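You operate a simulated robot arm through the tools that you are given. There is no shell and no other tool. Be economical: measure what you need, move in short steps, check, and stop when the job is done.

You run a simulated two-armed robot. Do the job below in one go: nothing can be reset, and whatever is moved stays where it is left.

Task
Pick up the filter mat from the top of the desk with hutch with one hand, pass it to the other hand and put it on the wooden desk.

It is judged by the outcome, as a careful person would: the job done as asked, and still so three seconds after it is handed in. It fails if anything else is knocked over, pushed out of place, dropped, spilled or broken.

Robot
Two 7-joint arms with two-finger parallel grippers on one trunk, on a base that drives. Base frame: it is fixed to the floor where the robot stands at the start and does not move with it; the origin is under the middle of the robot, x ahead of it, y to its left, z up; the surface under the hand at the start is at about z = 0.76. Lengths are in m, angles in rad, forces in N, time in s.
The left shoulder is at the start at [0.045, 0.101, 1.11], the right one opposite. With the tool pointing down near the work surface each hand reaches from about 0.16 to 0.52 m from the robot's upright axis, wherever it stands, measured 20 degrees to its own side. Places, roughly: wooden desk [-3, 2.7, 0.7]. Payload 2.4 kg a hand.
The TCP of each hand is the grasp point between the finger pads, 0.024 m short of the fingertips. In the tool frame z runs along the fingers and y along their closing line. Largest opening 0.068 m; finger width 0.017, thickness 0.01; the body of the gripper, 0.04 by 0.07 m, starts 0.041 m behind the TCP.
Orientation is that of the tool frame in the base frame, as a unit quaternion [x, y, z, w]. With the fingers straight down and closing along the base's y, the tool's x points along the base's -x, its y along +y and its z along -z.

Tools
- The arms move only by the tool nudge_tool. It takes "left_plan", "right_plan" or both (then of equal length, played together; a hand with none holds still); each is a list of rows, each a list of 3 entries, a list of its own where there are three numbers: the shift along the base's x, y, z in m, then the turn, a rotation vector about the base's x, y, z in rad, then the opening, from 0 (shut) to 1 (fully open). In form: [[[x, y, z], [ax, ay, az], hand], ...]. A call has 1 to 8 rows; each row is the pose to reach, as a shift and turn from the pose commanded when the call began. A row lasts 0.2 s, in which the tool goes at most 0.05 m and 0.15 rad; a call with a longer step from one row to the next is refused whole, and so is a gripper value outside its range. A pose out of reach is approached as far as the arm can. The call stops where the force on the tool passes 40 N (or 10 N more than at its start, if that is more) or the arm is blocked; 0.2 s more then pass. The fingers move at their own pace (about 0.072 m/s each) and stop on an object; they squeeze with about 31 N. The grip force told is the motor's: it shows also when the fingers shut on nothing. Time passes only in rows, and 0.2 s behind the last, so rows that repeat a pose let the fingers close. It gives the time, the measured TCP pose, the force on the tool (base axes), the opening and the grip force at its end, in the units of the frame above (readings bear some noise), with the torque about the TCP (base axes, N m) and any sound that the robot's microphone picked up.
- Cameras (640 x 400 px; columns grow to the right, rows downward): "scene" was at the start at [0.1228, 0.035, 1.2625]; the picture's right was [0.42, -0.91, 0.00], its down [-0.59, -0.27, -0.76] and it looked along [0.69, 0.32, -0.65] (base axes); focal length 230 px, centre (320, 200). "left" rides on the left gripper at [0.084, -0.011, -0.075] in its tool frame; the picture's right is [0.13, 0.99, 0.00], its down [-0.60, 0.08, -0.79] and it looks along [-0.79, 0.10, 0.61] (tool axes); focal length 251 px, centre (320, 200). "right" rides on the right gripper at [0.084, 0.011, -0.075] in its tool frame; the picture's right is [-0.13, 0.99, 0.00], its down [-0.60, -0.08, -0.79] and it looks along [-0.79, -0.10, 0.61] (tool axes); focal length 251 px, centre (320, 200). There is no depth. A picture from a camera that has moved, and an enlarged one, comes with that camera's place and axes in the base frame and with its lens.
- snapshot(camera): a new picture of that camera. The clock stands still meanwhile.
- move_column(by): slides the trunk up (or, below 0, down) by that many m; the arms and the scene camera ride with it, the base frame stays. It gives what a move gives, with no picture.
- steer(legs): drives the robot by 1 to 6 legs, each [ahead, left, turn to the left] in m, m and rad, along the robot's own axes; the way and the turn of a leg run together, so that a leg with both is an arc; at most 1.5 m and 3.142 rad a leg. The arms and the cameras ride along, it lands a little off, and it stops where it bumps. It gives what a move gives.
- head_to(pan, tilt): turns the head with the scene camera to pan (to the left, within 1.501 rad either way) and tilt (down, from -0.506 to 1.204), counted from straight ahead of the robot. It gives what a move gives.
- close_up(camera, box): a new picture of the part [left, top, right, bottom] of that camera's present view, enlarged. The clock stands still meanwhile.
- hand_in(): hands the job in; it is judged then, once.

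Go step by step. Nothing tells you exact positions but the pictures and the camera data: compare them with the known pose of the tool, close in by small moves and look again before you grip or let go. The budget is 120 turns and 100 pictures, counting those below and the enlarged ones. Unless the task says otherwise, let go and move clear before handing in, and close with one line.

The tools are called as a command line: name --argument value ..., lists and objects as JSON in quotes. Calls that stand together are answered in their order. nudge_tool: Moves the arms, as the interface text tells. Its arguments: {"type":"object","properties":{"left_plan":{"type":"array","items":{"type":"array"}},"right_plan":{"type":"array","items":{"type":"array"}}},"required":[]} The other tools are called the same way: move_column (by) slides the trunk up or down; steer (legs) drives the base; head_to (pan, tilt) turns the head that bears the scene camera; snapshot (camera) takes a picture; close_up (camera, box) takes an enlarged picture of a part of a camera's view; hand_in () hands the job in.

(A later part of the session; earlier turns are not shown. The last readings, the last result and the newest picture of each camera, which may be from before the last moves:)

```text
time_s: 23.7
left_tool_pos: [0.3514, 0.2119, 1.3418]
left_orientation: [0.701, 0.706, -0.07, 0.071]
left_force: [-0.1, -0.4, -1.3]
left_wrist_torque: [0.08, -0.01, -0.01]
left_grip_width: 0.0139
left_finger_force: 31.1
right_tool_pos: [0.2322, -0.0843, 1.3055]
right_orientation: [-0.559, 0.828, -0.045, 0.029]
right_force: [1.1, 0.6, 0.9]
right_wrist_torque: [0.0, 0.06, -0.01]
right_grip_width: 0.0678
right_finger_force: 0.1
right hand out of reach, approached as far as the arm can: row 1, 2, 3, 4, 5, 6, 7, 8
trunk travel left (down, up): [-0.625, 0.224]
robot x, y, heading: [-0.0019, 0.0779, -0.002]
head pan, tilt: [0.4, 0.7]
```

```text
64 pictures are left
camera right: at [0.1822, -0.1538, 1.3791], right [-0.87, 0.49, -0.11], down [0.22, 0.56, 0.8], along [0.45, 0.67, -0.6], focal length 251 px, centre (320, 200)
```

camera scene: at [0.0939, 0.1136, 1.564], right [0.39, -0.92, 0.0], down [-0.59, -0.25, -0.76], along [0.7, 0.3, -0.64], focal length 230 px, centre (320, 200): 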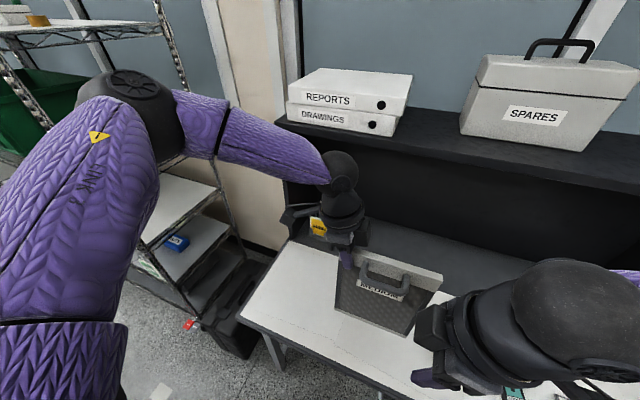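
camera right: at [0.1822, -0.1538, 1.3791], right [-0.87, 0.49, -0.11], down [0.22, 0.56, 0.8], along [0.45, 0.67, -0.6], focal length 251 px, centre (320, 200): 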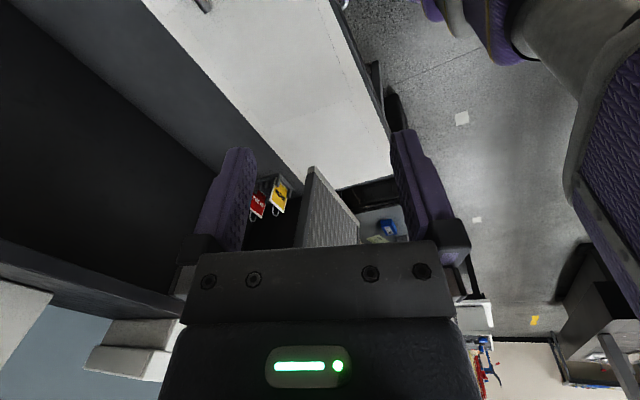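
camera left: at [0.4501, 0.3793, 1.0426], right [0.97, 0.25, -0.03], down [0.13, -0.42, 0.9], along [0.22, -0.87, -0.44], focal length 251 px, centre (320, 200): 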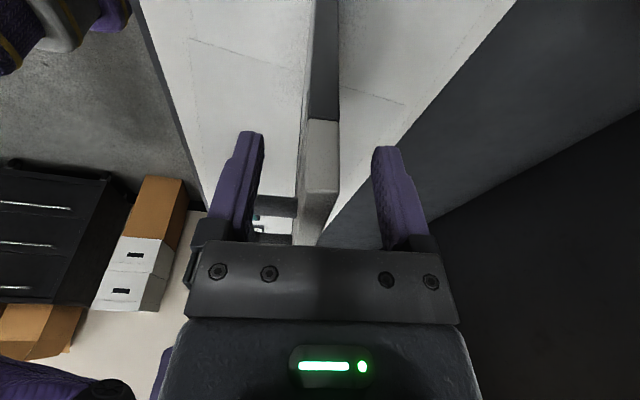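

The right arm looks stuck near a joint limit. I'll unwind its yaw to neutral while moving it to its own side.

nudge_tool --right_plan '[[[0.01, -0.01, 0], [0, 0, -0.14], 1], [[0.03, -0.02, 0], [0, 0, -0.28], 1], [[0.05, -0.04, 0], [0, 0, -0.42], 1], [[0.07, -0.06, 0], [0, 0, -0.56], 1], [[0.08, -0.08, 0], [0, 0, -0.7], 1], [[0.08, -0.1, 0], [0, 0, -0.84], 1], [[0.08, -0.12, 0], [0, 0, -0.98], 1], [[0.08, -0.14, 0], [0, 0, -1.12], 1]]'

head_to --pan -0.3 --tilt 0.7

snapshot --camera "scene"

```text
time_s: 25.5
left_tool_pos: [0.3515, 0.2118, 1.3406]
left_orientation: [0.7, 0.707, -0.07, 0.072]
left_force: [0.0, -0.5, -1.9]
left_wrist_torque: [0.09, 0.01, 0.0]
left_grip_width: 0.0138
left_finger_force: 31.2
right_tool_pos: [0.3066, -0.2173, 1.3039]
right_orientation: [-0.027, 0.998, -0.058, 0.0]
right_force: [-0.7, -0.4, 0.4]
right_wrist_torque: [0.02, 0.0, 0.01]
right_grip_width: 0.068
right_finger_force: 0.0
trunk travel left (down, up): [-0.625, 0.224]
robot x, y, heading: [-0.0015, 0.0806, -0.007]
head pan, tilt: [0.4, 0.7]
```

```text
time_s: 26.6
left_tool_pos: [0.3512, 0.2123, 1.3403]
left_orientation: [0.7, 0.707, -0.069, 0.071]
left_force: [0.4, -0.2, -1.2]
left_wrist_torque: [0.1, 0.0, 0.0]
left_grip_width: 0.0139
left_finger_force: 31.1
right_tool_pos: [0.3057, -0.2163, 1.3044]
right_orientation: [-0.027, 0.998, -0.057, 0.001]
right_force: [0.2, 0.3, -0.5]
right_wrist_torque: [-0.02, 0.01, -0.04]
right_grip_width: 0.0679
right_finger_force: 0.0
trunk travel left (down, up): [-0.625, 0.224]
robot x, y, heading: [-0.0031, 0.0814, 0.004]
head pan, tilt: [-0.3, 0.7]
```

```text
63 pictures are left
camera scene: at [0.0963, 0.0542, 1.5641], right [-0.3, -0.95, 0.0], down [-0.62, 0.19, -0.76], along [0.73, -0.23, -0.64], focal length 230 px, centre (320, 200)
```

scene: 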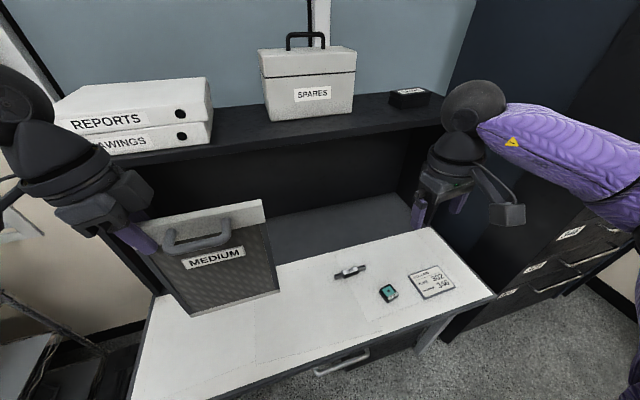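

The right hand is back in a good state. Now I'll yaw it on its own side, mirroring the left hand's path.

nudge_tool --right_plan '[[[-0.02, -0.01, 0.02], [0.11, 0, 0.0], 1], [[-0.03, -0.02, 0.04], [0.11, 0, 0.1], 1], [[-0.03, -0.02, 0.06], [0.11, 0, 0.25], 1], [[-0.03, -0.02, 0.08], [0.11, 0, 0.4], 1], [[-0.03, -0.02, 0.1], [0.11, 0, 0.54], 1], [[-0.03, -0.02, 0.1], [0.11, 0, 0.68], 1], [[-0.03, -0.02, 0.1], [0.11, 0, 0.82], 1], [[-0.03, -0.02, 0.1], [0.11, 0, 0.96], 1]]'

nudge_tool --right_plan '[[[0.03, 0, 0], [0, 0, 0.1], 1], [[0.06, 0, 0], [0, 0, 0.2], 1], [[0.09, 0, -0.01], [0, 0, 0.3], 1], [[0.12, 0, -0.02], [0, 0, 0.4], 1], [[0.15, 0.02, -0.03], [0, 0, 0.5], 1], [[0.15, 0.04, -0.03], [0, 0, 0.57], 1]]'

```text
time_s: 28.4
left_tool_pos: [0.3508, 0.2125, 1.3415]
left_orientation: [0.7, 0.707, -0.07, 0.072]
left_force: [-0.6, 0.5, -2.4]
left_wrist_torque: [0.15, 0.03, -0.02]
left_grip_width: 0.0138
left_finger_force: 31.5
right_tool_pos: [0.2326, -0.1269, 1.3829]
right_orientation: [-0.484, 0.875, 0.002, 0.027]
right_force: [-0.3, -0.6, -0.7]
right_wrist_torque: [-0.02, 0.01, -0.01]
right_grip_width: 0.0681
right_finger_force: 0.1
right hand out of reach, approached as far as the arm can: row 4, 5, 6, 7, 8
trunk travel left (down, up): [-0.625, 0.224]
robot x, y, heading: [-0.0002, 0.0827, -0.004]
head pan, tilt: [-0.3, 0.7]
```

```text
time_s: 29.8
left_tool_pos: [0.3512, 0.2126, 1.3422]
left_orientation: [0.7, 0.707, -0.071, 0.072]
left_force: [-0.4, -0.1, -0.7]
left_wrist_torque: [0.09, -0.03, -0.06]
left_grip_width: 0.0138
left_finger_force: 31.4
right_tool_pos: [0.234, 0.0093, 1.3566]
right_orientation: [0.71, -0.704, -0.011, -0.027]
right_force: [0.4, 0.6, -0.6]
right_wrist_torque: [0.03, 0.0, -0.02]
right_grip_width: 0.0681
right_finger_force: 0.1
right hand out of reach, approached as far as the arm can: row 1, 2, 3, 4, 5, 6
trunk travel left (down, up): [-0.625, 0.224]
robot x, y, heading: [0.0011, 0.0838, -0.004]
head pan, tilt: [-0.3, 0.7]
```

Positive yaw keeps hitting a wrist limit on the right arm. The opposite yaw (-90°) closes along the same line, so I'll unwind and try that.

nudge_tool --right_plan '[[[0.0, -0.03, 0], [0, 0, -0.145], 1], [[0.0, -0.06, 0], [0, 0, -0.29], 1], [[0.01, -0.09, 0], [0, 0, -0.435], 1], [[0.03, -0.12, 0], [0, 0, -0.58], 1], [[0.05, -0.15, 0], [0, 0, -0.725], 1], [[0.07, -0.18, -0.02], [0, 0, -0.87], 1], [[0.07, -0.2, -0.04], [0, 0, -1.015], 1], [[0.07, -0.2, -0.06], [0, 0, -1.16], 1]]'

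nudge_tool --right_plan '[[[0, 0, 0], [0, 0, -0.145], 1], [[0, 0, 0], [0, 0, -0.29], 1], [[0, 0, 0], [0, 0, -0.435], 1], [[0, 0, 0], [0, 0, -0.58], 1], [[0, 0, 0], [0, 0, -0.725], 1], [[0, 0, 0], [0, 0, -0.87], 1], [[0, 0, 0], [0, 0, -1.015], 1], [[0, 0, 0], [0, 0, -1.16], 1]]'

nudge_tool --right_plan '[[[0, 0, 0], [0, 0, -0.145], 1], [[0, 0, 0], [0, 0, -0.29], 1], [[0, 0, 0], [0, 0, -0.435], 1], [[0, 0, 0], [0, 0, -0.58], 1], [[0, 0, 0], [0, 0, -0.725], 1], [[0, 0, 0], [0, 0, -0.83], 1]]'

```text
time_s: 31.6
left_tool_pos: [0.3507, 0.2116, 1.3416]
left_orientation: [0.701, 0.706, -0.07, 0.072]
left_force: [0.1, -0.2, -2.6]
left_wrist_torque: [0.15, -0.02, 0.01]
left_grip_width: 0.0135
left_finger_force: 31.3
right_tool_pos: [0.296, -0.1938, 1.2961]
right_orientation: [-0.208, 0.978, -0.005, 0.027]
right_force: [0.3, -0.6, -0.2]
right_wrist_torque: [0.01, -0.02, 0.01]
right_grip_width: 0.068
right_finger_force: 0.1
right hand out of reach, approached as far as the arm can: row 5, 6
trunk travel left (down, up): [-0.625, 0.224]
robot x, y, heading: [0.0036, 0.082, -0.001]
head pan, tilt: [-0.3, 0.7]
```

```text
time_s: 33.4
left_tool_pos: [0.3511, 0.2129, 1.342]
left_orientation: [0.7, 0.707, -0.07, 0.072]
left_force: [0.3, -0.4, -1.1]
left_wrist_torque: [0.16, -0.02, 0.0]
left_grip_width: 0.0137
left_finger_force: 30.4
right_tool_pos: [0.2983, -0.1919, 1.2964]
right_orientation: [0.362, 0.932, -0.02, 0.02]
right_force: [-0.6, 0.4, 0.2]
right_wrist_torque: [-0.01, 0.0, -0.02]
right_grip_width: 0.0678
right_finger_force: 0.0
trunk travel left (down, up): [-0.625, 0.224]
robot x, y, heading: [-0.0012, 0.0781, -0.001]
head pan, tilt: [-0.3, 0.7]
```

```text
time_s: 34.8
left_tool_pos: [0.3516, 0.213, 1.3395]
left_orientation: [0.7, 0.707, -0.07, 0.072]
left_force: [0.3, -0.4, -1.6]
left_wrist_torque: [0.05, 0.01, 0.03]
left_grip_width: 0.0138
left_finger_force: 31.3
right_tool_pos: [0.2972, -0.194, 1.2962]
right_orientation: [0.707, 0.707, -0.026, 0.009]
right_force: [0.1, 0.1, 0.0]
right_wrist_torque: [0.01, 0.0, 0.01]
right_grip_width: 0.0681
right_finger_force: 0.1
trunk travel left (down, up): [-0.625, 0.224]
robot x, y, heading: [-0.0034, 0.0822, -0.009]
head pan, tilt: [-0.3, 0.7]
```

That yaw works. I'll tilt the right hand outward, lower the left a bit and bring the right hand near the right end of the bar, still clear of it.

nudge_tool --right_plan '[[[0, 0, 0.015], [0.14, -0.01, 0], 1], [[0, 0, 0.03], [0.28, -0.02, 0], 1], [[0.01, 0.03, 0.045], [0.42, -0.024, 0], 1], [[0.02, 0.06, 0.045], [0.45, -0.024, 0], 1], [[0.03, 0.09, 0.045], [0.45, -0.024, 0], 0.9], [[0.04, 0.12, 0.045], [0.45, -0.024, 0], 0.8], [[0.053, 0.14, 0.045], [0.45, -0.024, 0], 0.8]]' --left_plan '[[[0, 0, -0.012], [0, 0, 0], 0], [[0, 0, -0.024], [0, 0, 0], 0], [[0, 0, -0.036], [0, 0, 0], 0], [[0, 0, -0.048], [0, 0, 0], 0], [[0, 0, -0.06], [0, 0, 0], 0], [[0, 0, -0.07], [0, 0, 0], 0], [[0, 0, -0.08], [0, 0, 0], 0]]'

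snapshot --camera "right"

head_to --pan 0.1 --tilt 0.7

snapshot --camera "scene"

```text
time_s: 36.4
left_tool_pos: [0.348, 0.212, 1.2619]
left_orientation: [0.701, 0.706, -0.071, 0.071]
left_force: [0.4, 0.5, -1.5]
left_wrist_torque: [0.13, 0.01, 0.0]
left_grip_width: 0.014
left_finger_force: 31.1
right_tool_pos: [0.3476, -0.0513, 1.3381]
right_orientation: [0.691, 0.696, 0.14, -0.139]
right_force: [0.1, 0.0, 0.1]
right_wrist_torque: [-0.03, 0.0, -0.01]
right_grip_width: 0.0541
right_finger_force: 0.1
trunk travel left (down, up): [-0.625, 0.224]
robot x, y, heading: [-0.0031, 0.0811, -0.004]
head pan, tilt: [-0.3, 0.7]
```

```text
62 pictures are left
camera right: at [0.3575, -0.0027, 1.4404], right [0.99, -0.11, -0.05], down [-0.07, -0.86, 0.5], along [-0.1, -0.49, -0.87], focal length 251 px, centre (320, 200)
```

right: 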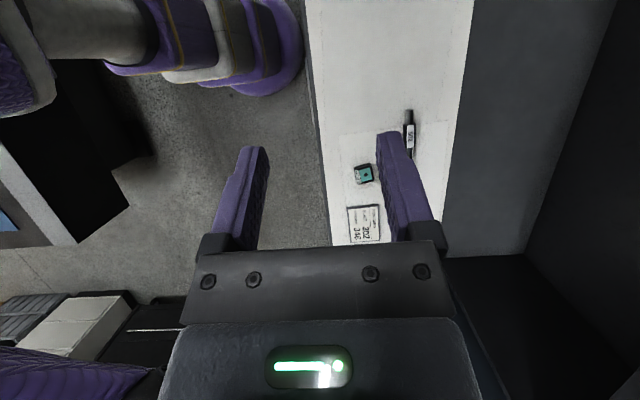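

```text
time_s: 37.3
left_tool_pos: [0.3493, 0.2123, 1.2618]
left_orientation: [0.701, 0.706, -0.071, 0.072]
left_force: [0.0, 0.1, -0.5]
left_wrist_torque: [0.14, -0.02, 0.0]
left_grip_width: 0.0139
left_finger_force: 30.7
right_tool_pos: [0.3476, -0.0513, 1.3392]
right_orientation: [0.69, 0.696, 0.142, -0.14]
right_force: [-0.1, -0.1, 0.4]
right_wrist_torque: [-0.01, 0.02, 0.02]
right_grip_width: 0.0543
right_finger_force: 0.0
trunk travel left (down, up): [-0.625, 0.224]
robot x, y, heading: [-0.0015, 0.0818, -0.005]
head pan, tilt: [0.099, 0.7]
```

```text
61 pictures are left
camera scene: at [0.0999, 0.0877, 1.5641], right [0.1, -1.0, 0.0], down [-0.64, -0.06, -0.76], along [0.76, 0.07, -0.64], focal length 230 px, centre (320, 200)
```

scene: 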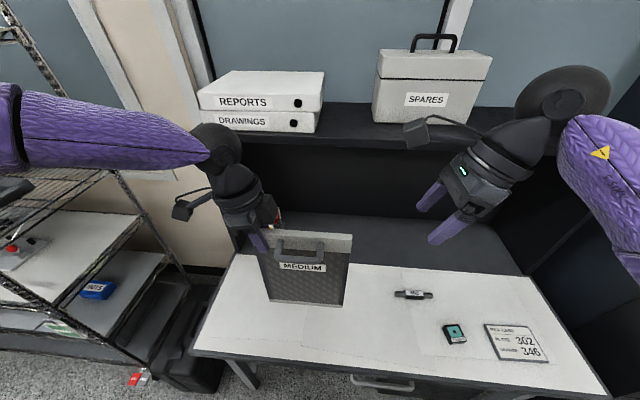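

Both hands are now in place, with the right hand clear. I'll measure the bar's right end with the scene and left cameras.

close_up --camera "scene" --box '[240, 180, 400, 280]'

snapshot --camera "left"

```text
4.00 times, centred on (320, 230) of scene
camera zoom: at [0.0999, 0.0877, 1.5641], right [0.1, -1.0, 0.0], down [-0.64, -0.06, -0.76], along [0.76, 0.07, -0.64], focal length 920 px, centre (320, 80)
```

zoom: 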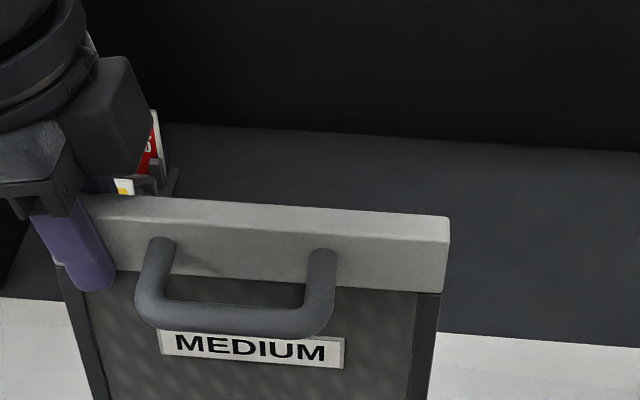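

```text
59 pictures are left
camera left: at [0.3361, 0.3099, 1.3193], right [0.99, 0.13, -0.02], down [0.08, -0.43, 0.9], along [0.11, -0.89, -0.44], focal length 251 px, centre (320, 200)
```

left: 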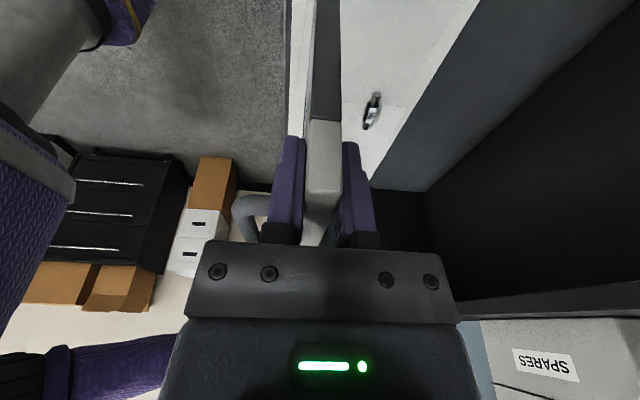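

The bar's right end is at about x=0.352, y=0.06. I'll move the right hand above y≈0.078 and check before lowering.

nudge_tool --right_plan '[[[0.002, 0.04, 0], [0, 0, 0], 0.8], [[0.004, 0.08, 0], [0, 0, 0], 0.8], [[0.004, 0.11, 0], [0, 0, 0], 0.8], [[0.004, 0.128, -0.01], [0, 0, 0], 0.8]]'

close_up --camera "scene" --box '[240, 160, 440, 285]'

snapshot --camera "right"

```text
time_s: 38.3
left_tool_pos: [0.3495, 0.2129, 1.262]
left_orientation: [0.7, 0.707, -0.07, 0.072]
left_force: [0.1, -0.1, -2.2]
left_wrist_torque: [0.13, -0.04, 0.01]
left_grip_width: 0.014
left_finger_force: 31.3
right_tool_pos: [0.3539, 0.0769, 1.33]
right_orientation: [0.691, 0.696, 0.141, -0.139]
right_force: [-0.3, 0.0, 0.5]
right_wrist_torque: [-0.01, -0.02, 0.02]
right_grip_width: 0.0544
right_finger_force: 0.1
trunk travel left (down, up): [-0.625, 0.224]
robot x, y, heading: [-0.0031, 0.0803, -0.005]
head pan, tilt: [0.099, 0.7]
```

```text
3.20 times, centred on (340, 222) of scene
camera zoom: at [0.0999, 0.088, 1.5641], right [0.1, -1.0, 0.0], down [-0.64, -0.06, -0.76], along [0.76, 0.07, -0.64], focal length 736 px, centre (256, 128)
```

zoom: 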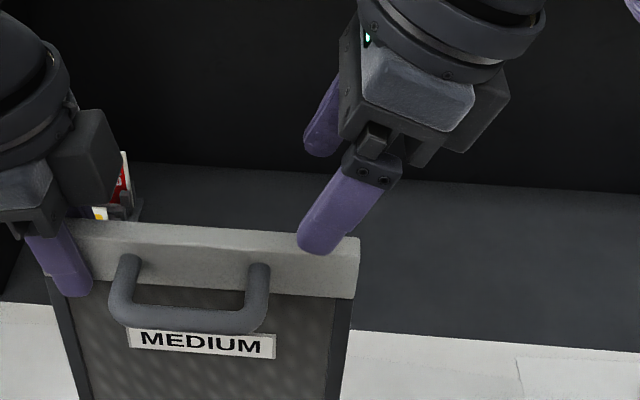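

```text
57 pictures are left
camera right: at [0.362, 0.1255, 1.4315], right [0.99, -0.11, -0.05], down [-0.07, -0.86, 0.5], along [-0.1, -0.49, -0.87], focal length 251 px, centre (320, 200)
```

right: 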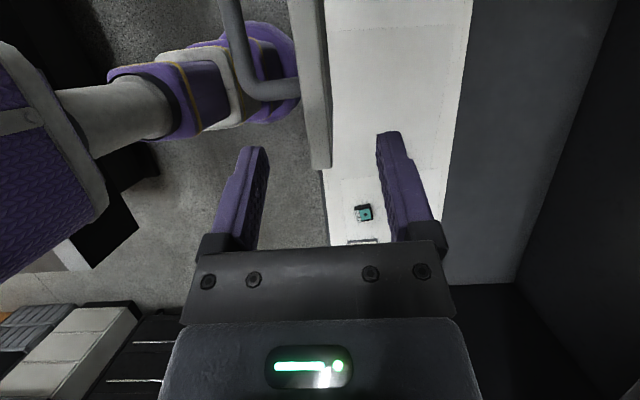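

The bar end lies between the finger planes, about 3 mm towards me. I'll correct and lower the right hand.

nudge_tool --right_plan '[[[-0.003, 0, -0.02], [0, 0, 0], 0.8], [[-0.003, 0, -0.04], [0, 0, 0], 0.8], [[-0.003, 0, -0.055], [0, 0, 0], 0.8], [[-0.003, 0, -0.067], [0, 0, 0], 0.8]]'

close_up --camera "scene" --box '[240, 160, 440, 285]'

snapshot --camera "right"

```text
time_s: 39.3
left_tool_pos: [0.3487, 0.2134, 1.2615]
left_orientation: [0.701, 0.707, -0.07, 0.072]
left_force: [1.0, -0.5, -1.7]
left_wrist_torque: [0.11, -0.03, -0.04]
left_grip_width: 0.0139
left_finger_force: 31.1
right_tool_pos: [0.3523, 0.0771, 1.2646]
right_orientation: [0.69, 0.696, 0.141, -0.14]
right_force: [-0.4, -0.3, 0.1]
right_wrist_torque: [-0.01, 0.0, -0.03]
right_grip_width: 0.0542
right_finger_force: 0.0
trunk travel left (down, up): [-0.625, 0.224]
robot x, y, heading: [0.0024, 0.0774, -0.007]
head pan, tilt: [0.099, 0.7]
```

```text
3.20 times, centred on (340, 222) of scene
camera zoom: at [0.0999, 0.0878, 1.5641], right [0.1, -1.0, 0.0], down [-0.64, -0.06, -0.76], along [0.76, 0.07, -0.64], focal length 736 px, centre (256, 128)
```

zoom: 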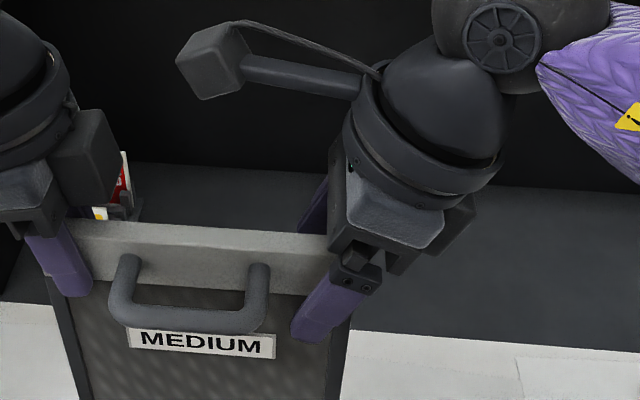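

```text
55 pictures are left
camera right: at [0.3603, 0.1259, 1.3653], right [0.99, -0.11, -0.05], down [-0.07, -0.87, 0.5], along [-0.1, -0.49, -0.87], focal length 251 px, centre (320, 200)
```

right: 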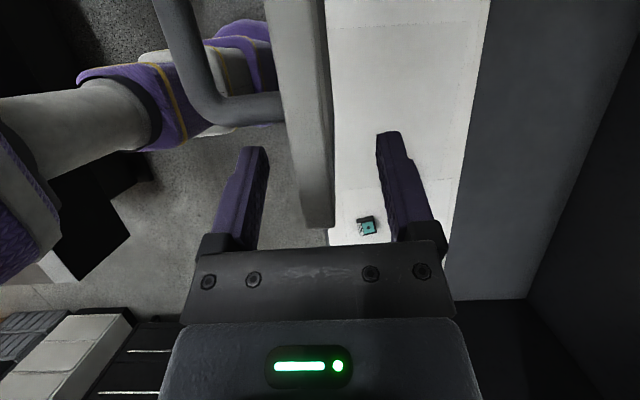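

The bar sits centred between the right fingers. Closing the right hand.

nudge_tool --right_plan '[[[-0.001, 0, 0], [0, 0, 0], 0.5], [[-0.001, 0, 0], [0, 0, 0], 0.25], [[-0.001, 0, 0], [0, 0, 0], 0], [[-0.001, 0, 0], [0, 0, 0], 0], [[-0.001, 0, 0], [0, 0, 0], 0]]'

close_up --camera "scene" --box '[240, 160, 440, 285]'

```text
time_s: 40.5
left_tool_pos: [0.3485, 0.2117, 1.2626]
left_orientation: [0.7, 0.707, -0.071, 0.072]
left_force: [1.4, 1.9, -1.5]
left_wrist_torque: [-0.08, -0.11, 0.01]
left_grip_width: 0.0137
left_finger_force: 31.3
right_tool_pos: [0.3494, 0.0759, 1.264]
right_orientation: [0.69, 0.696, 0.141, -0.139]
right_force: [-1.1, -0.9, 0.6]
right_wrist_torque: [0.11, 0.15, 0.12]
right_grip_width: 0.0136
right_finger_force: 31.3
trunk travel left (down, up): [-0.625, 0.224]
robot x, y, heading: [0.0006, 0.0797, -0.005]
head pan, tilt: [0.099, 0.7]
```

```text
3.20 times, centred on (340, 222) of scene
camera zoom: at [0.0998, 0.0878, 1.5641], right [0.1, -1.0, 0.0], down [-0.64, -0.06, -0.76], along [0.76, 0.07, -0.64], focal length 736 px, centre (256, 128)
```

zoom: 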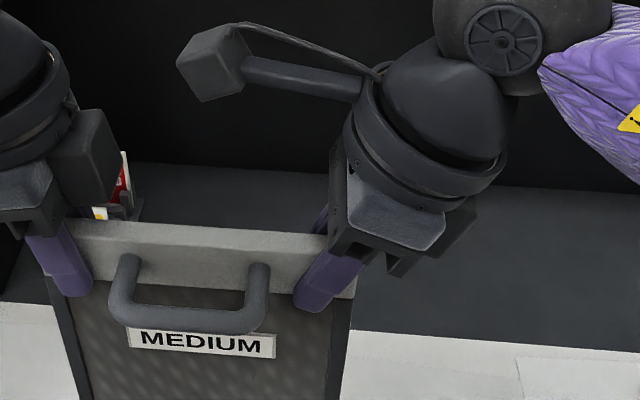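

The right hand holds the bar with its width unchanged. I'll open the left hand and back it up along its own axis.

nudge_tool --left_plan '[[[0, 0, 0], [0, 0, 0], 0.3], [[0, 0, 0], [0, 0, 0], 0.6], [[0, 0, 0], [0, 0, 0], 0.7], [[0, 0.004, 0.02], [0, 0, 0], 0.7], [[0, 0.01, 0.045], [0, 0, 0], 0.7], [[0, 0.02, 0.075], [0, 0, 0], 0.7], [[0, 0.05, 0.09], [0, 0, 0], 0.7], [[0, 0.09, 0.09], [0, 0, 0], 0.7]]'

snapshot --camera "scene"

```text
time_s: 42.3
left_tool_pos: [0.3486, 0.3026, 1.3511]
left_orientation: [0.7, 0.707, -0.071, 0.072]
left_force: [0.2, -0.6, -0.2]
left_wrist_torque: [-0.01, 0.03, -0.01]
left_grip_width: 0.0477
left_finger_force: 0.0
right_tool_pos: [0.3488, 0.0782, 1.2636]
right_orientation: [0.691, 0.695, 0.14, -0.139]
right_force: [-0.2, 0.4, -0.8]
right_wrist_torque: [-0.12, 0.0, 0.0]
right_grip_width: 0.0136
right_finger_force: 30.8
trunk travel left (down, up): [-0.625, 0.224]
robot x, y, heading: [-0.0012, 0.0806, -0.003]
head pan, tilt: [0.099, 0.7]
```

```text
53 pictures are left
camera scene: at [0.0996, 0.0887, 1.5641], right [0.1, -1.0, 0.0], down [-0.64, -0.06, -0.76], along [0.76, 0.07, -0.64], focal length 230 px, centre (320, 200)
```

scene: 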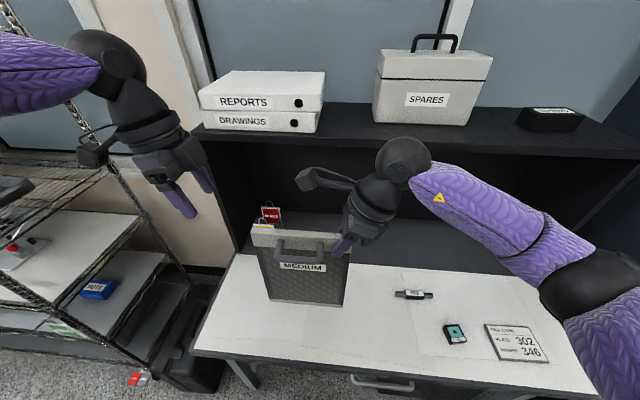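

The handover is done and the right hand holds the mat. Before driving, I'll look around to the left for the wooden desk.

head_to --pan 1.5 --tilt 0.3

snapshot --camera "scene"

head_to --pan -1.5 --tilt 0.3

snapshot --camera "scene"

```text
time_s: 43.8
left_tool_pos: [0.3498, 0.3009, 1.3513]
left_orientation: [0.701, 0.706, -0.07, 0.072]
left_force: [-0.2, 0.3, -0.1]
left_wrist_torque: [-0.03, 0.02, 0.0]
left_grip_width: 0.0474
left_finger_force: 0.2
right_tool_pos: [0.3493, 0.0775, 1.2633]
right_orientation: [0.69, 0.696, 0.141, -0.14]
right_force: [0.0, 0.0, 0.2]
right_wrist_torque: [-0.11, -0.01, 0.01]
right_grip_width: 0.0137
right_finger_force: 30.9
trunk travel left (down, up): [-0.625, 0.224]
robot x, y, heading: [0.0004, 0.0828, -0.002]
head pan, tilt: [1.499, 0.3]
```

```text
52 pictures are left
camera scene: at [0.0223, 0.1727, 1.6002], right [1.0, -0.07, 0.0], down [-0.02, -0.3, -0.96], along [0.07, 0.95, -0.3], focal length 230 px, centre (320, 200)
```

scene: 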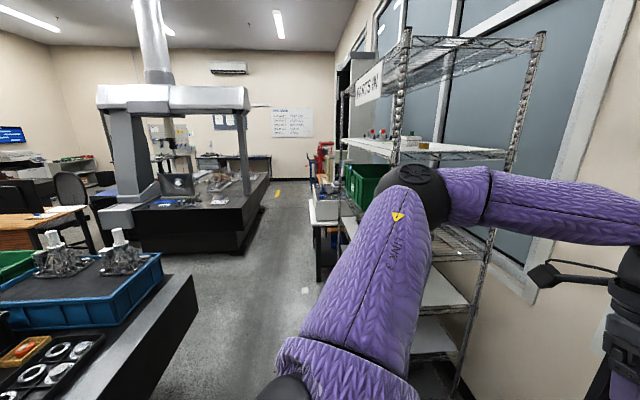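

```text
time_s: 46.4
left_tool_pos: [0.3485, 0.3005, 1.3521]
left_orientation: [0.7, 0.707, -0.07, 0.071]
left_force: [-0.6, -0.1, 0.6]
left_wrist_torque: [-0.01, 0.0, -0.01]
left_grip_width: 0.0475
left_finger_force: 0.1
right_tool_pos: [0.3502, 0.0772, 1.2632]
right_orientation: [0.691, 0.696, 0.141, -0.139]
right_force: [0.0, -0.5, 0.2]
right_wrist_torque: [-0.11, -0.03, -0.02]
right_grip_width: 0.0136
right_finger_force: 31.0
trunk travel left (down, up): [-0.625, 0.224]
robot x, y, heading: [0.0023, 0.0781, -0.005]
head pan, tilt: [-1.499, 0.3]
```

```text
51 pictures are left
camera scene: at [0.0217, -0.0135, 1.6002], right [-1.0, -0.07, 0.0], down [-0.02, 0.29, -0.96], along [0.07, -0.95, -0.3], focal length 230 px, centre (320, 200)
```

scene: 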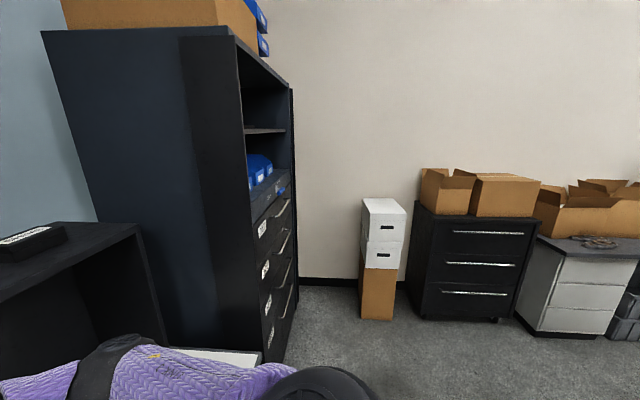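

The wooden desk shows up at the left, beyond a dark table behind me. I need to judge clearances, so I'll look down to the left and front.

head_to --pan 1.5 --tilt 0.9

snapshot --camera "scene"

head_to --pan 0.8 --tilt 0.6

snapshot --camera "scene"

```text
time_s: 49.0
left_tool_pos: [0.3483, 0.3006, 1.3511]
left_orientation: [0.7, 0.707, -0.07, 0.072]
left_force: [-0.4, -0.5, -0.1]
left_wrist_torque: [0.04, 0.06, 0.05]
left_grip_width: 0.0478
left_finger_force: 0.0
right_tool_pos: [0.3497, 0.0768, 1.2633]
right_orientation: [0.689, 0.697, 0.141, -0.14]
right_force: [0.5, -0.3, 0.3]
right_wrist_torque: [-0.12, 0.02, -0.01]
right_grip_width: 0.0138
right_finger_force: 30.7
trunk travel left (down, up): [-0.625, 0.224]
robot x, y, heading: [-0.0034, 0.0834, -0.003]
head pan, tilt: [1.499, 0.901]
```

```text
50 pictures are left
camera scene: at [0.0209, 0.1549, 1.548], right [1.0, -0.07, 0.0], down [-0.06, -0.78, -0.62], along [0.05, 0.62, -0.78], focal length 230 px, centre (320, 200)
```

scene: 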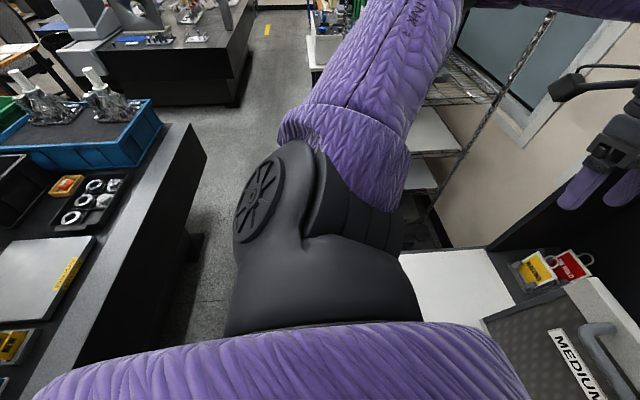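

```text
time_s: 50.1
left_tool_pos: [0.3492, 0.3008, 1.3511]
left_orientation: [0.7, 0.707, -0.07, 0.072]
left_force: [0.2, 0.5, 0.2]
left_wrist_torque: [0.01, -0.02, -0.02]
left_grip_width: 0.0478
left_finger_force: 0.0
right_tool_pos: [0.3486, 0.0772, 1.2635]
right_orientation: [0.69, 0.696, 0.141, -0.14]
right_force: [0.6, 0.4, 0.7]
right_wrist_torque: [-0.11, -0.01, -0.02]
right_grip_width: 0.0136
right_finger_force: 31.4
trunk travel left (down, up): [-0.625, 0.224]
robot x, y, heading: [-0.0008, 0.0826, -0.007]
head pan, tilt: [0.799, 0.6]
```

```text
49 pictures are left
camera scene: at [0.077, 0.1429, 1.5727], right [0.72, -0.7, 0.0], down [-0.4, -0.4, -0.82], along [0.58, 0.59, -0.57], focal length 230 px, centre (320, 200)
```

scene: 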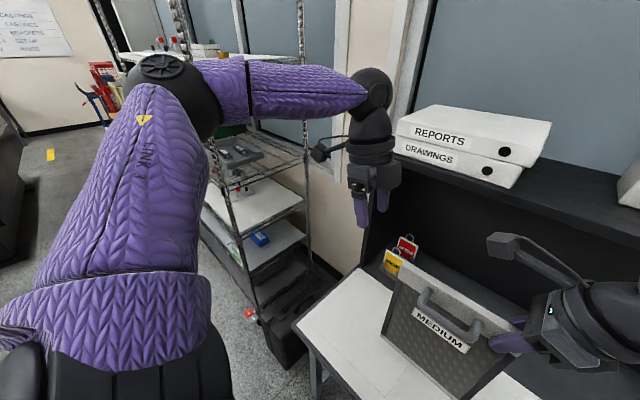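

The dark table's edge is around x=-0.6 and the rack front around x=0.38, leaving a corridor along +y. I'll back off slightly, turn left in place and look again.

steer --legs '[[-0.1, 0, 0], [0, 0, 0.785], [0, 0, 0.785]]'

head_to --pan 0 --tilt 0.5

snapshot --camera "scene"

head_to --pan 0.9 --tilt 0.5

snapshot --camera "scene"

```text
time_s: 55.4
left_tool_pos: [-0.3261, 0.4253, 1.352]
left_orientation: [-0.017, 0.995, 0.002, 0.1]
left_force: [-0.4, 1.4, 0.6]
left_wrist_torque: [0.02, 0.01, 0.01]
left_grip_width: 0.0476
left_finger_force: 0.1
right_tool_pos: [-0.1024, 0.4309, 1.2629]
right_orientation: [-0.016, 0.98, -0.002, -0.198]
right_force: [-0.2, -1.0, -0.1]
right_wrist_torque: [0.02, -0.12, 0.0]
right_grip_width: 0.0137
right_finger_force: 31.2
trunk travel left (down, up): [-0.625, 0.224]
robot x, y, heading: [-0.0954, 0.0823, 1.592]
head pan, tilt: [0.799, 0.6]
```

```text
time_s: 56.5
left_tool_pos: [-0.3244, 0.424, 1.3514]
left_orientation: [-0.016, 0.995, 0.003, 0.101]
left_force: [-0.7, 0.0, -0.7]
left_wrist_torque: [0.03, -0.03, 0.03]
left_grip_width: 0.0477
left_finger_force: 0.1
right_tool_pos: [-0.1021, 0.4296, 1.2635]
right_orientation: [-0.016, 0.98, -0.002, -0.198]
right_force: [-0.2, 0.4, 0.1]
right_wrist_torque: [-0.03, -0.12, 0.0]
right_grip_width: 0.0138
right_finger_force: 30.7
trunk travel left (down, up): [-0.625, 0.224]
robot x, y, heading: [-0.0984, 0.0768, 1.589]
head pan, tilt: [0.0, 0.499]
```

```text
48 pictures are left
camera scene: at [-0.0975, 0.184, 1.5818], right [1.0, 0.02, 0.0], down [0.01, -0.48, -0.88], along [-0.02, 0.88, -0.48], focal length 230 px, centre (320, 200)
```

scene: 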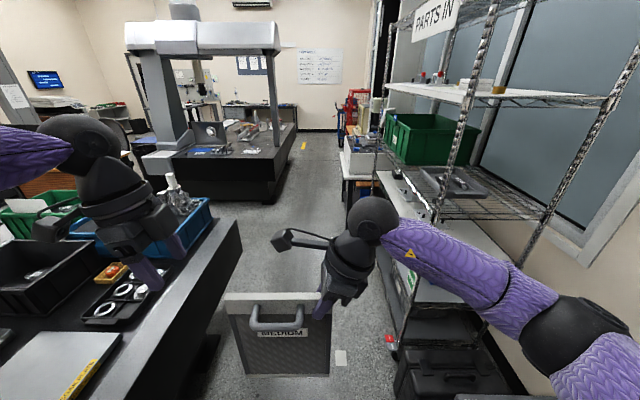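

```text
time_s: 57.7
left_tool_pos: [-0.3254, 0.4237, 1.3512]
left_orientation: [-0.016, 0.995, 0.003, 0.1]
left_force: [0.4, 0.4, -0.7]
left_wrist_torque: [-0.02, -0.01, -0.02]
left_grip_width: 0.0477
left_finger_force: 0.0
right_tool_pos: [-0.1016, 0.4303, 1.2634]
right_orientation: [-0.016, 0.98, -0.002, -0.199]
right_force: [-0.2, 0.9, 0.4]
right_wrist_torque: [0.01, -0.14, -0.03]
right_grip_width: 0.0136
right_finger_force: 31.3
trunk travel left (down, up): [-0.625, 0.224]
robot x, y, heading: [-0.0934, 0.0832, 1.591]
head pan, tilt: [0.901, 0.499]
```

```text
47 pictures are left
camera scene: at [-0.1679, 0.1481, 1.5818], right [0.6, 0.8, 0.0], down [0.38, -0.29, -0.88], along [-0.7, 0.53, -0.48], focal length 230 px, centre (320, 200)
```

scene: 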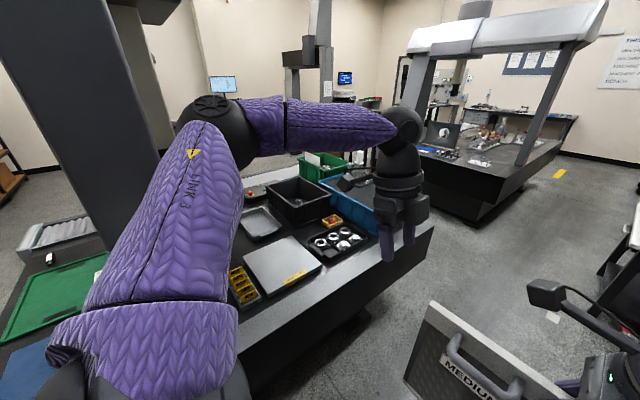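

The right elbow may be close to the rack post. I'll check the rack's near post more closely.

head_to --pan -0.5 --tilt 0.8

snapshot --camera "scene"

head_to --pan 0.5 --tilt 1.1

snapshot --camera "scene"

```text
time_s: 59.2
left_tool_pos: [-0.3258, 0.4229, 1.3519]
left_orientation: [-0.017, 0.995, 0.002, 0.101]
left_force: [0.2, -0.1, 0.1]
left_wrist_torque: [0.0, 0.01, 0.01]
left_grip_width: 0.0474
left_finger_force: 0.1
right_tool_pos: [-0.102, 0.4311, 1.2636]
right_orientation: [-0.016, 0.98, -0.001, -0.198]
right_force: [0.1, 0.0, -0.2]
right_wrist_torque: [0.04, -0.12, -0.01]
right_grip_width: 0.0137
right_finger_force: 31.6
trunk travel left (down, up): [-0.625, 0.224]
robot x, y, heading: [-0.0949, 0.0788, 1.592]
head pan, tilt: [-0.499, 0.799]
```

```text
46 pictures are left
camera scene: at [-0.0584, 0.1647, 1.5559], right [0.89, -0.46, 0.0], down [-0.33, -0.64, -0.7], along [0.32, 0.62, -0.72], focal length 230 px, centre (320, 200)
```

scene: 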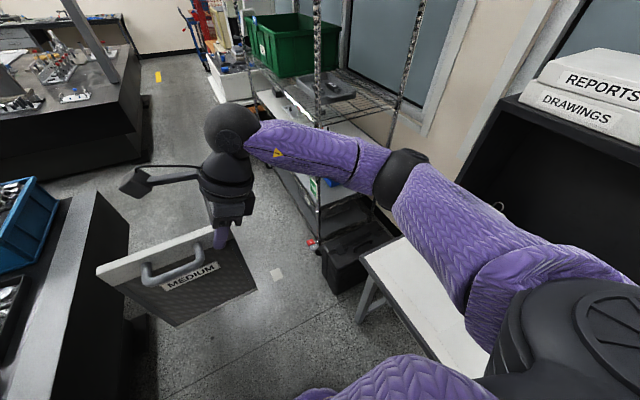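

```text
time_s: 60.5
left_tool_pos: [-0.3251, 0.425, 1.3518]
left_orientation: [-0.017, 0.995, 0.002, 0.101]
left_force: [0.7, 0.1, 0.0]
left_wrist_torque: [0.01, -0.06, 0.01]
left_grip_width: 0.0476
left_finger_force: 0.0
right_tool_pos: [-0.1023, 0.4304, 1.2629]
right_orientation: [-0.017, 0.98, -0.003, -0.198]
right_force: [0.7, 1.5, 0.0]
right_wrist_torque: [0.01, -0.12, 0.02]
right_grip_width: 0.014
right_finger_force: 30.6
trunk travel left (down, up): [-0.625, 0.224]
robot x, y, heading: [-0.094, 0.0804, 1.597]
head pan, tilt: [0.499, 1.1]
```

```text
45 pictures are left
camera scene: at [-0.1268, 0.1478, 1.5341], right [0.87, 0.5, 0.0], down [0.44, -0.77, -0.45], along [-0.23, 0.39, -0.89], focal length 230 px, centre (320, 200)
```

scene: 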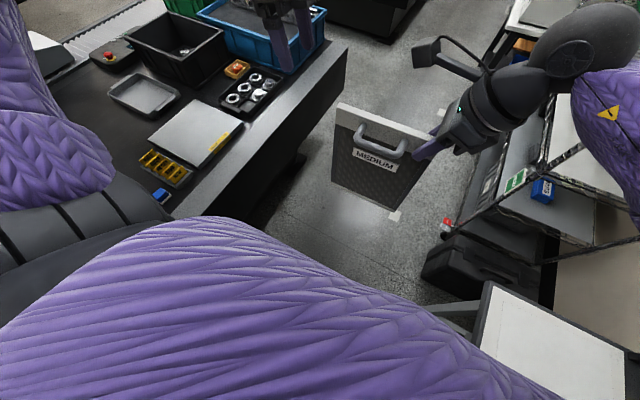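

The near rack post is at x≈0.34 and my right elbow reaches x≈0.30. I'll shift left by 7 cm, then drive ahead in two legs.

steer --legs '[[0, 0.07, -0.02], [0.9, 0, 0], [0.9, 0, 0]]'

head_to --pan 1.3 --tilt 0.5

snapshot --camera "scene"

```text
time_s: 70.1
left_tool_pos: [-0.3695, 2.2173, 1.3508]
left_orientation: [-0.001, 0.995, 0.0, 0.1]
left_force: [-0.7, -0.2, 0.3]
left_wrist_torque: [0.0, -0.02, 0.0]
left_grip_width: 0.0476
left_finger_force: 0.0
right_tool_pos: [-0.1456, 2.2158, 1.2627]
right_orientation: [0.0, 0.98, 0.001, -0.198]
right_force: [0.1, 0.7, 1.3]
right_wrist_torque: [-0.01, -0.1, 0.02]
right_grip_width: 0.0138
right_finger_force: 30.8
trunk travel left (down, up): [-0.625, 0.224]
robot x, y, heading: [-0.15, 1.8665, 1.562]
head pan, tilt: [0.499, 1.1]
```

```text
time_s: 71.3
left_tool_pos: [-0.3695, 2.216, 1.3519]
left_orientation: [-0.001, 0.995, 0.0, 0.1]
left_force: [-0.9, -1.6, 0.9]
left_wrist_torque: [-0.03, -0.01, -0.02]
left_grip_width: 0.0472
left_finger_force: 0.1
right_tool_pos: [-0.1457, 2.2157, 1.2635]
right_orientation: [0.0, 0.98, 0.002, -0.198]
right_force: [0.1, -0.2, -0.5]
right_wrist_torque: [0.02, -0.12, 0.03]
right_grip_width: 0.0139
right_finger_force: 30.1
trunk travel left (down, up): [-0.625, 0.224]
robot x, y, heading: [-0.1482, 1.8672, 1.558]
head pan, tilt: [1.3, 0.499]
```

```text
44 pictures are left
camera scene: at [-0.2363, 1.9042, 1.5818], right [0.28, 0.96, 0.0], down [0.46, -0.13, -0.88], along [-0.84, 0.24, -0.48], focal length 230 px, centre (320, 200)
```

scene: 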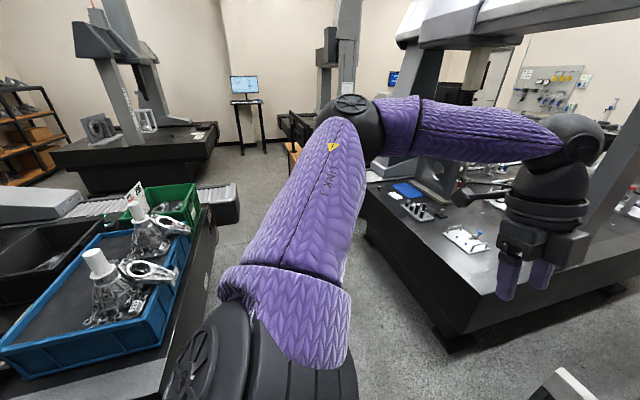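

The aisle towards -x is open. I'll turn left to face it and look.

steer --legs '[[0, 0, 0.79], [0, 0, 0.79]]'

head_to --pan 0 --tilt 0.4

snapshot --camera "scene"

```text
time_s: 75.8
left_tool_pos: [-0.4995, 1.6446, 1.3521]
left_orientation: [0.707, -0.7, -0.072, -0.07]
left_force: [0.1, 0.0, 0.0]
left_wrist_torque: [0.01, 0.01, 0.02]
left_grip_width: 0.0473
left_finger_force: 0.0
right_tool_pos: [-0.5005, 1.87, 1.2633]
right_orientation: [0.696, -0.69, 0.139, 0.141]
right_force: [-0.5, -0.3, 1.0]
right_wrist_torque: [0.1, -0.02, 0.04]
right_grip_width: 0.0137
right_finger_force: 30.8
trunk travel left (down, up): [-0.625, 0.224]
robot x, y, heading: [-0.1511, 1.8689, 3.142]
head pan, tilt: [1.3, 0.499]
```

```text
time_s: 77.3
left_tool_pos: [-0.5001, 1.6451, 1.3507]
left_orientation: [0.707, -0.7, -0.072, -0.071]
left_force: [-0.6, 0.6, 0.7]
left_wrist_torque: [0.02, 0.03, 0.0]
left_grip_width: 0.0474
left_finger_force: 0.0
right_tool_pos: [-0.5006, 1.8696, 1.2636]
right_orientation: [0.696, -0.69, 0.139, 0.141]
right_force: [0.4, 0.7, 0.0]
right_wrist_torque: [0.08, -0.04, -0.02]
right_grip_width: 0.0137
right_finger_force: 30.9
trunk travel left (down, up): [-0.625, 0.224]
robot x, y, heading: [-0.1498, 1.8649, 3.134]
head pan, tilt: [0.0, 0.4]
```

```text
43 pictures are left
camera scene: at [-0.2548, 1.8657, 1.5909], right [0.0, 1.0, 0.0], down [0.39, 0.0, -0.92], along [-0.92, 0.0, -0.39], focal length 230 px, centre (320, 200)
```

scene: 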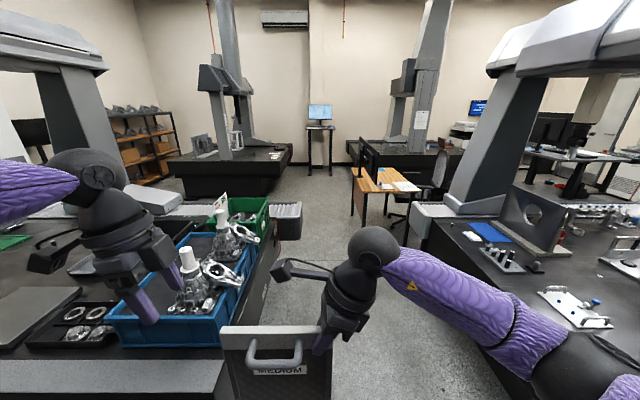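

The wooden desk is ahead on the right. I'll zoom in on it.

close_up --camera "scene" --box '[330, 130, 470, 230]'

```text
4.00 times, centred on (400, 180) of scene
camera zoom: at [-0.2548, 1.8657, 1.5909], right [0.0, 1.0, 0.0], down [0.39, 0.0, -0.92], along [-0.92, 0.0, -0.39], focal length 920 px, centre (0, 280)
```

zoom: 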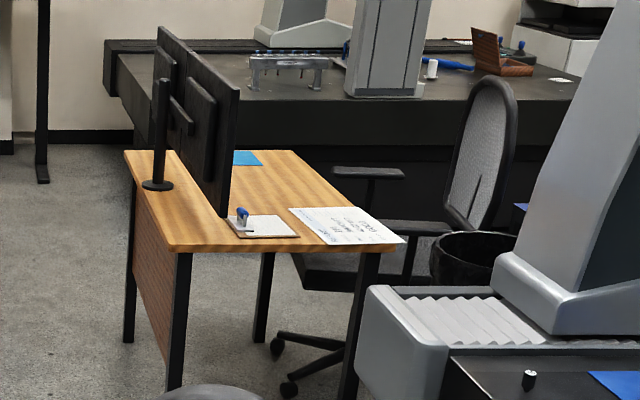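

The desk spans about x -3.5..-2.5, y 2.3..2.9, with monitors on the near long side and pads and papers at the near end. I'll move down the aisle and look closer.

steer --legs '[[0, -0.15, 0], [1.1, 0, 0]]'

head_to --pan -0.4 --tilt 0.5

snapshot --camera "scene"

```text
time_s: 83.9
left_tool_pos: [-1.6061, 1.7893, 1.352]
left_orientation: [0.71, -0.697, -0.073, -0.07]
left_force: [0.6, -0.1, 1.1]
left_wrist_torque: [-0.03, 0.0, 0.03]
left_grip_width: 0.0476
left_finger_force: 0.1
right_tool_pos: [-1.6092, 2.0143, 1.2634]
right_orientation: [0.7, -0.687, 0.14, 0.139]
right_force: [0.2, 0.0, 0.4]
right_wrist_torque: [0.13, 0.01, -0.01]
right_grip_width: 0.0137
right_finger_force: 31.1
trunk travel left (down, up): [-0.625, 0.224]
robot x, y, heading: [-1.2598, 2.0171, -3.135]
head pan, tilt: [0.0, 0.4]
```

```text
time_s: 84.8
left_tool_pos: [-1.6058, 1.7892, 1.3513]
left_orientation: [0.709, -0.698, -0.072, -0.07]
left_force: [-0.6, -0.2, 0.1]
left_wrist_torque: [-0.01, -0.02, 0.07]
left_grip_width: 0.0474
left_finger_force: 0.1
right_tool_pos: [-1.6087, 2.0142, 1.2635]
right_orientation: [0.699, -0.688, 0.14, 0.14]
right_force: [0.7, -1.1, 0.1]
right_wrist_torque: [0.11, 0.01, 0.01]
right_grip_width: 0.0137
right_finger_force: 31.2
trunk travel left (down, up): [-0.625, 0.224]
robot x, y, heading: [-1.257, 2.0152, -3.135]
head pan, tilt: [-0.4, 0.499]
```

```text
41 pictures are left
camera scene: at [-1.3552, 2.0475, 1.5818], right [0.38, 0.92, 0.0], down [0.44, -0.18, -0.88], along [-0.81, 0.34, -0.48], focal length 230 px, centre (320, 200)
```

scene: 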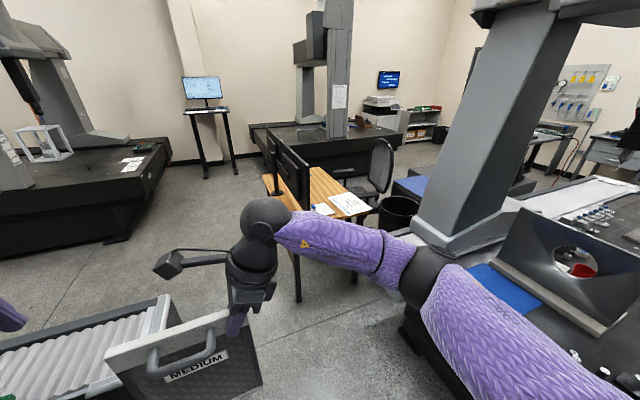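

close_up --camera "scene" --box '[230, 110, 430, 235]'

```text
3.20 times, centred on (330, 172) of scene
camera zoom: at [-1.3552, 2.0475, 1.5818], right [0.38, 0.92, 0.0], down [0.44, -0.18, -0.88], along [-0.81, 0.34, -0.48], focal length 736 px, centre (288, 288)
```

zoom: 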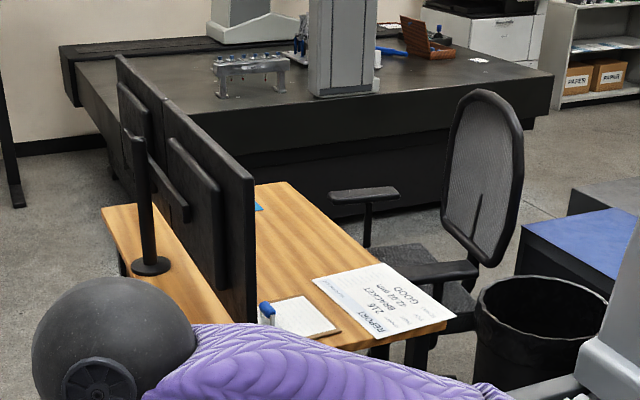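

Free space lies beyond the notepad, around x≈-2.8, y 2.48–2.68. I need to know how close my base can get, so I'll look at it from the wrist camera.

snapshot --camera "left"

snapshot --camera "right"

```text
39 pictures are left
camera left: at [-1.5942, 1.693, 1.4087], right [-0.99, -0.14, -0.02], down [-0.09, 0.43, 0.9], along [-0.12, 0.89, -0.44], focal length 251 px, centre (320, 200)
```

left: 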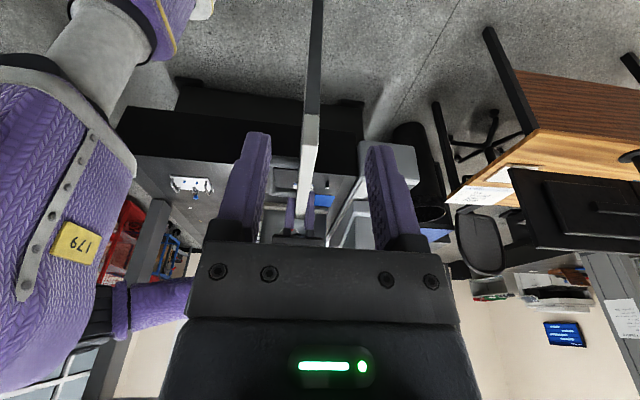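

```text
38 pictures are left
camera right: at [-1.62, 1.9658, 1.3652], right [-0.99, 0.1, -0.05], down [0.07, 0.87, 0.5], along [0.09, 0.49, -0.87], focal length 251 px, centre (320, 200)
```

right: 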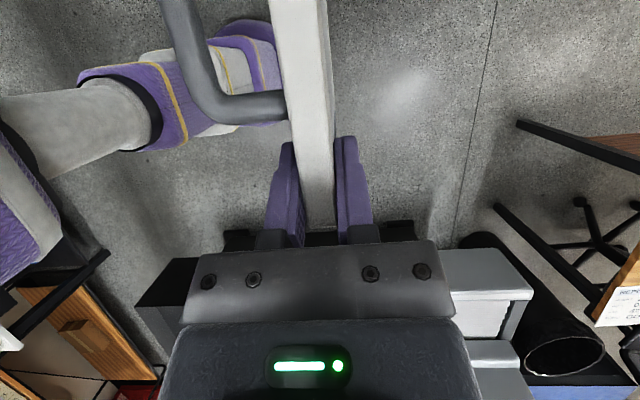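

The gap at this end is narrow because the machine's bellows stick out. Approaching the desk from its far (-x) end looks better. I'll check the left-side obstacle first.

head_to --pan 0.35 --tilt 0.75

snapshot --camera "scene"

```text
time_s: 85.9
left_tool_pos: [-1.6069, 1.7908, 1.3514]
left_orientation: [0.709, -0.698, -0.073, -0.07]
left_force: [-0.2, -0.1, 0.1]
left_wrist_torque: [0.02, 0.02, -0.02]
left_grip_width: 0.0476
left_finger_force: 0.0
right_tool_pos: [-1.6087, 2.0139, 1.2637]
right_orientation: [0.7, -0.687, 0.14, 0.139]
right_force: [0.4, -0.4, 0.1]
right_wrist_torque: [0.08, 0.01, 0.03]
right_grip_width: 0.0139
right_finger_force: 31.1
trunk travel left (down, up): [-0.625, 0.224]
robot x, y, heading: [-1.2634, 2.0117, -3.134]
head pan, tilt: [0.351, 0.75]
```

```text
37 pictures are left
camera scene: at [-1.3487, 1.9838, 1.5599], right [-0.35, 0.94, 0.0], down [0.64, 0.24, -0.73], along [-0.69, -0.26, -0.68], focal length 230 px, centre (320, 200)
```

scene: 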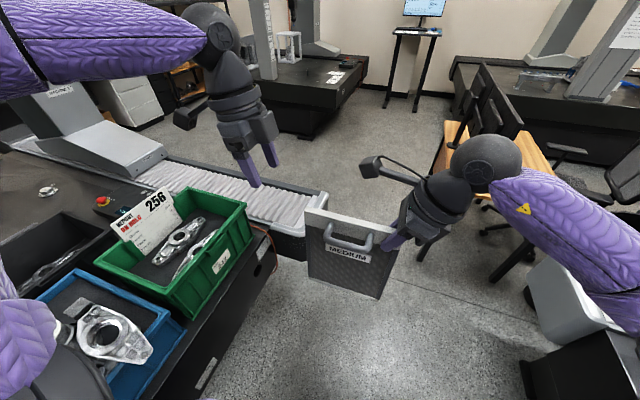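

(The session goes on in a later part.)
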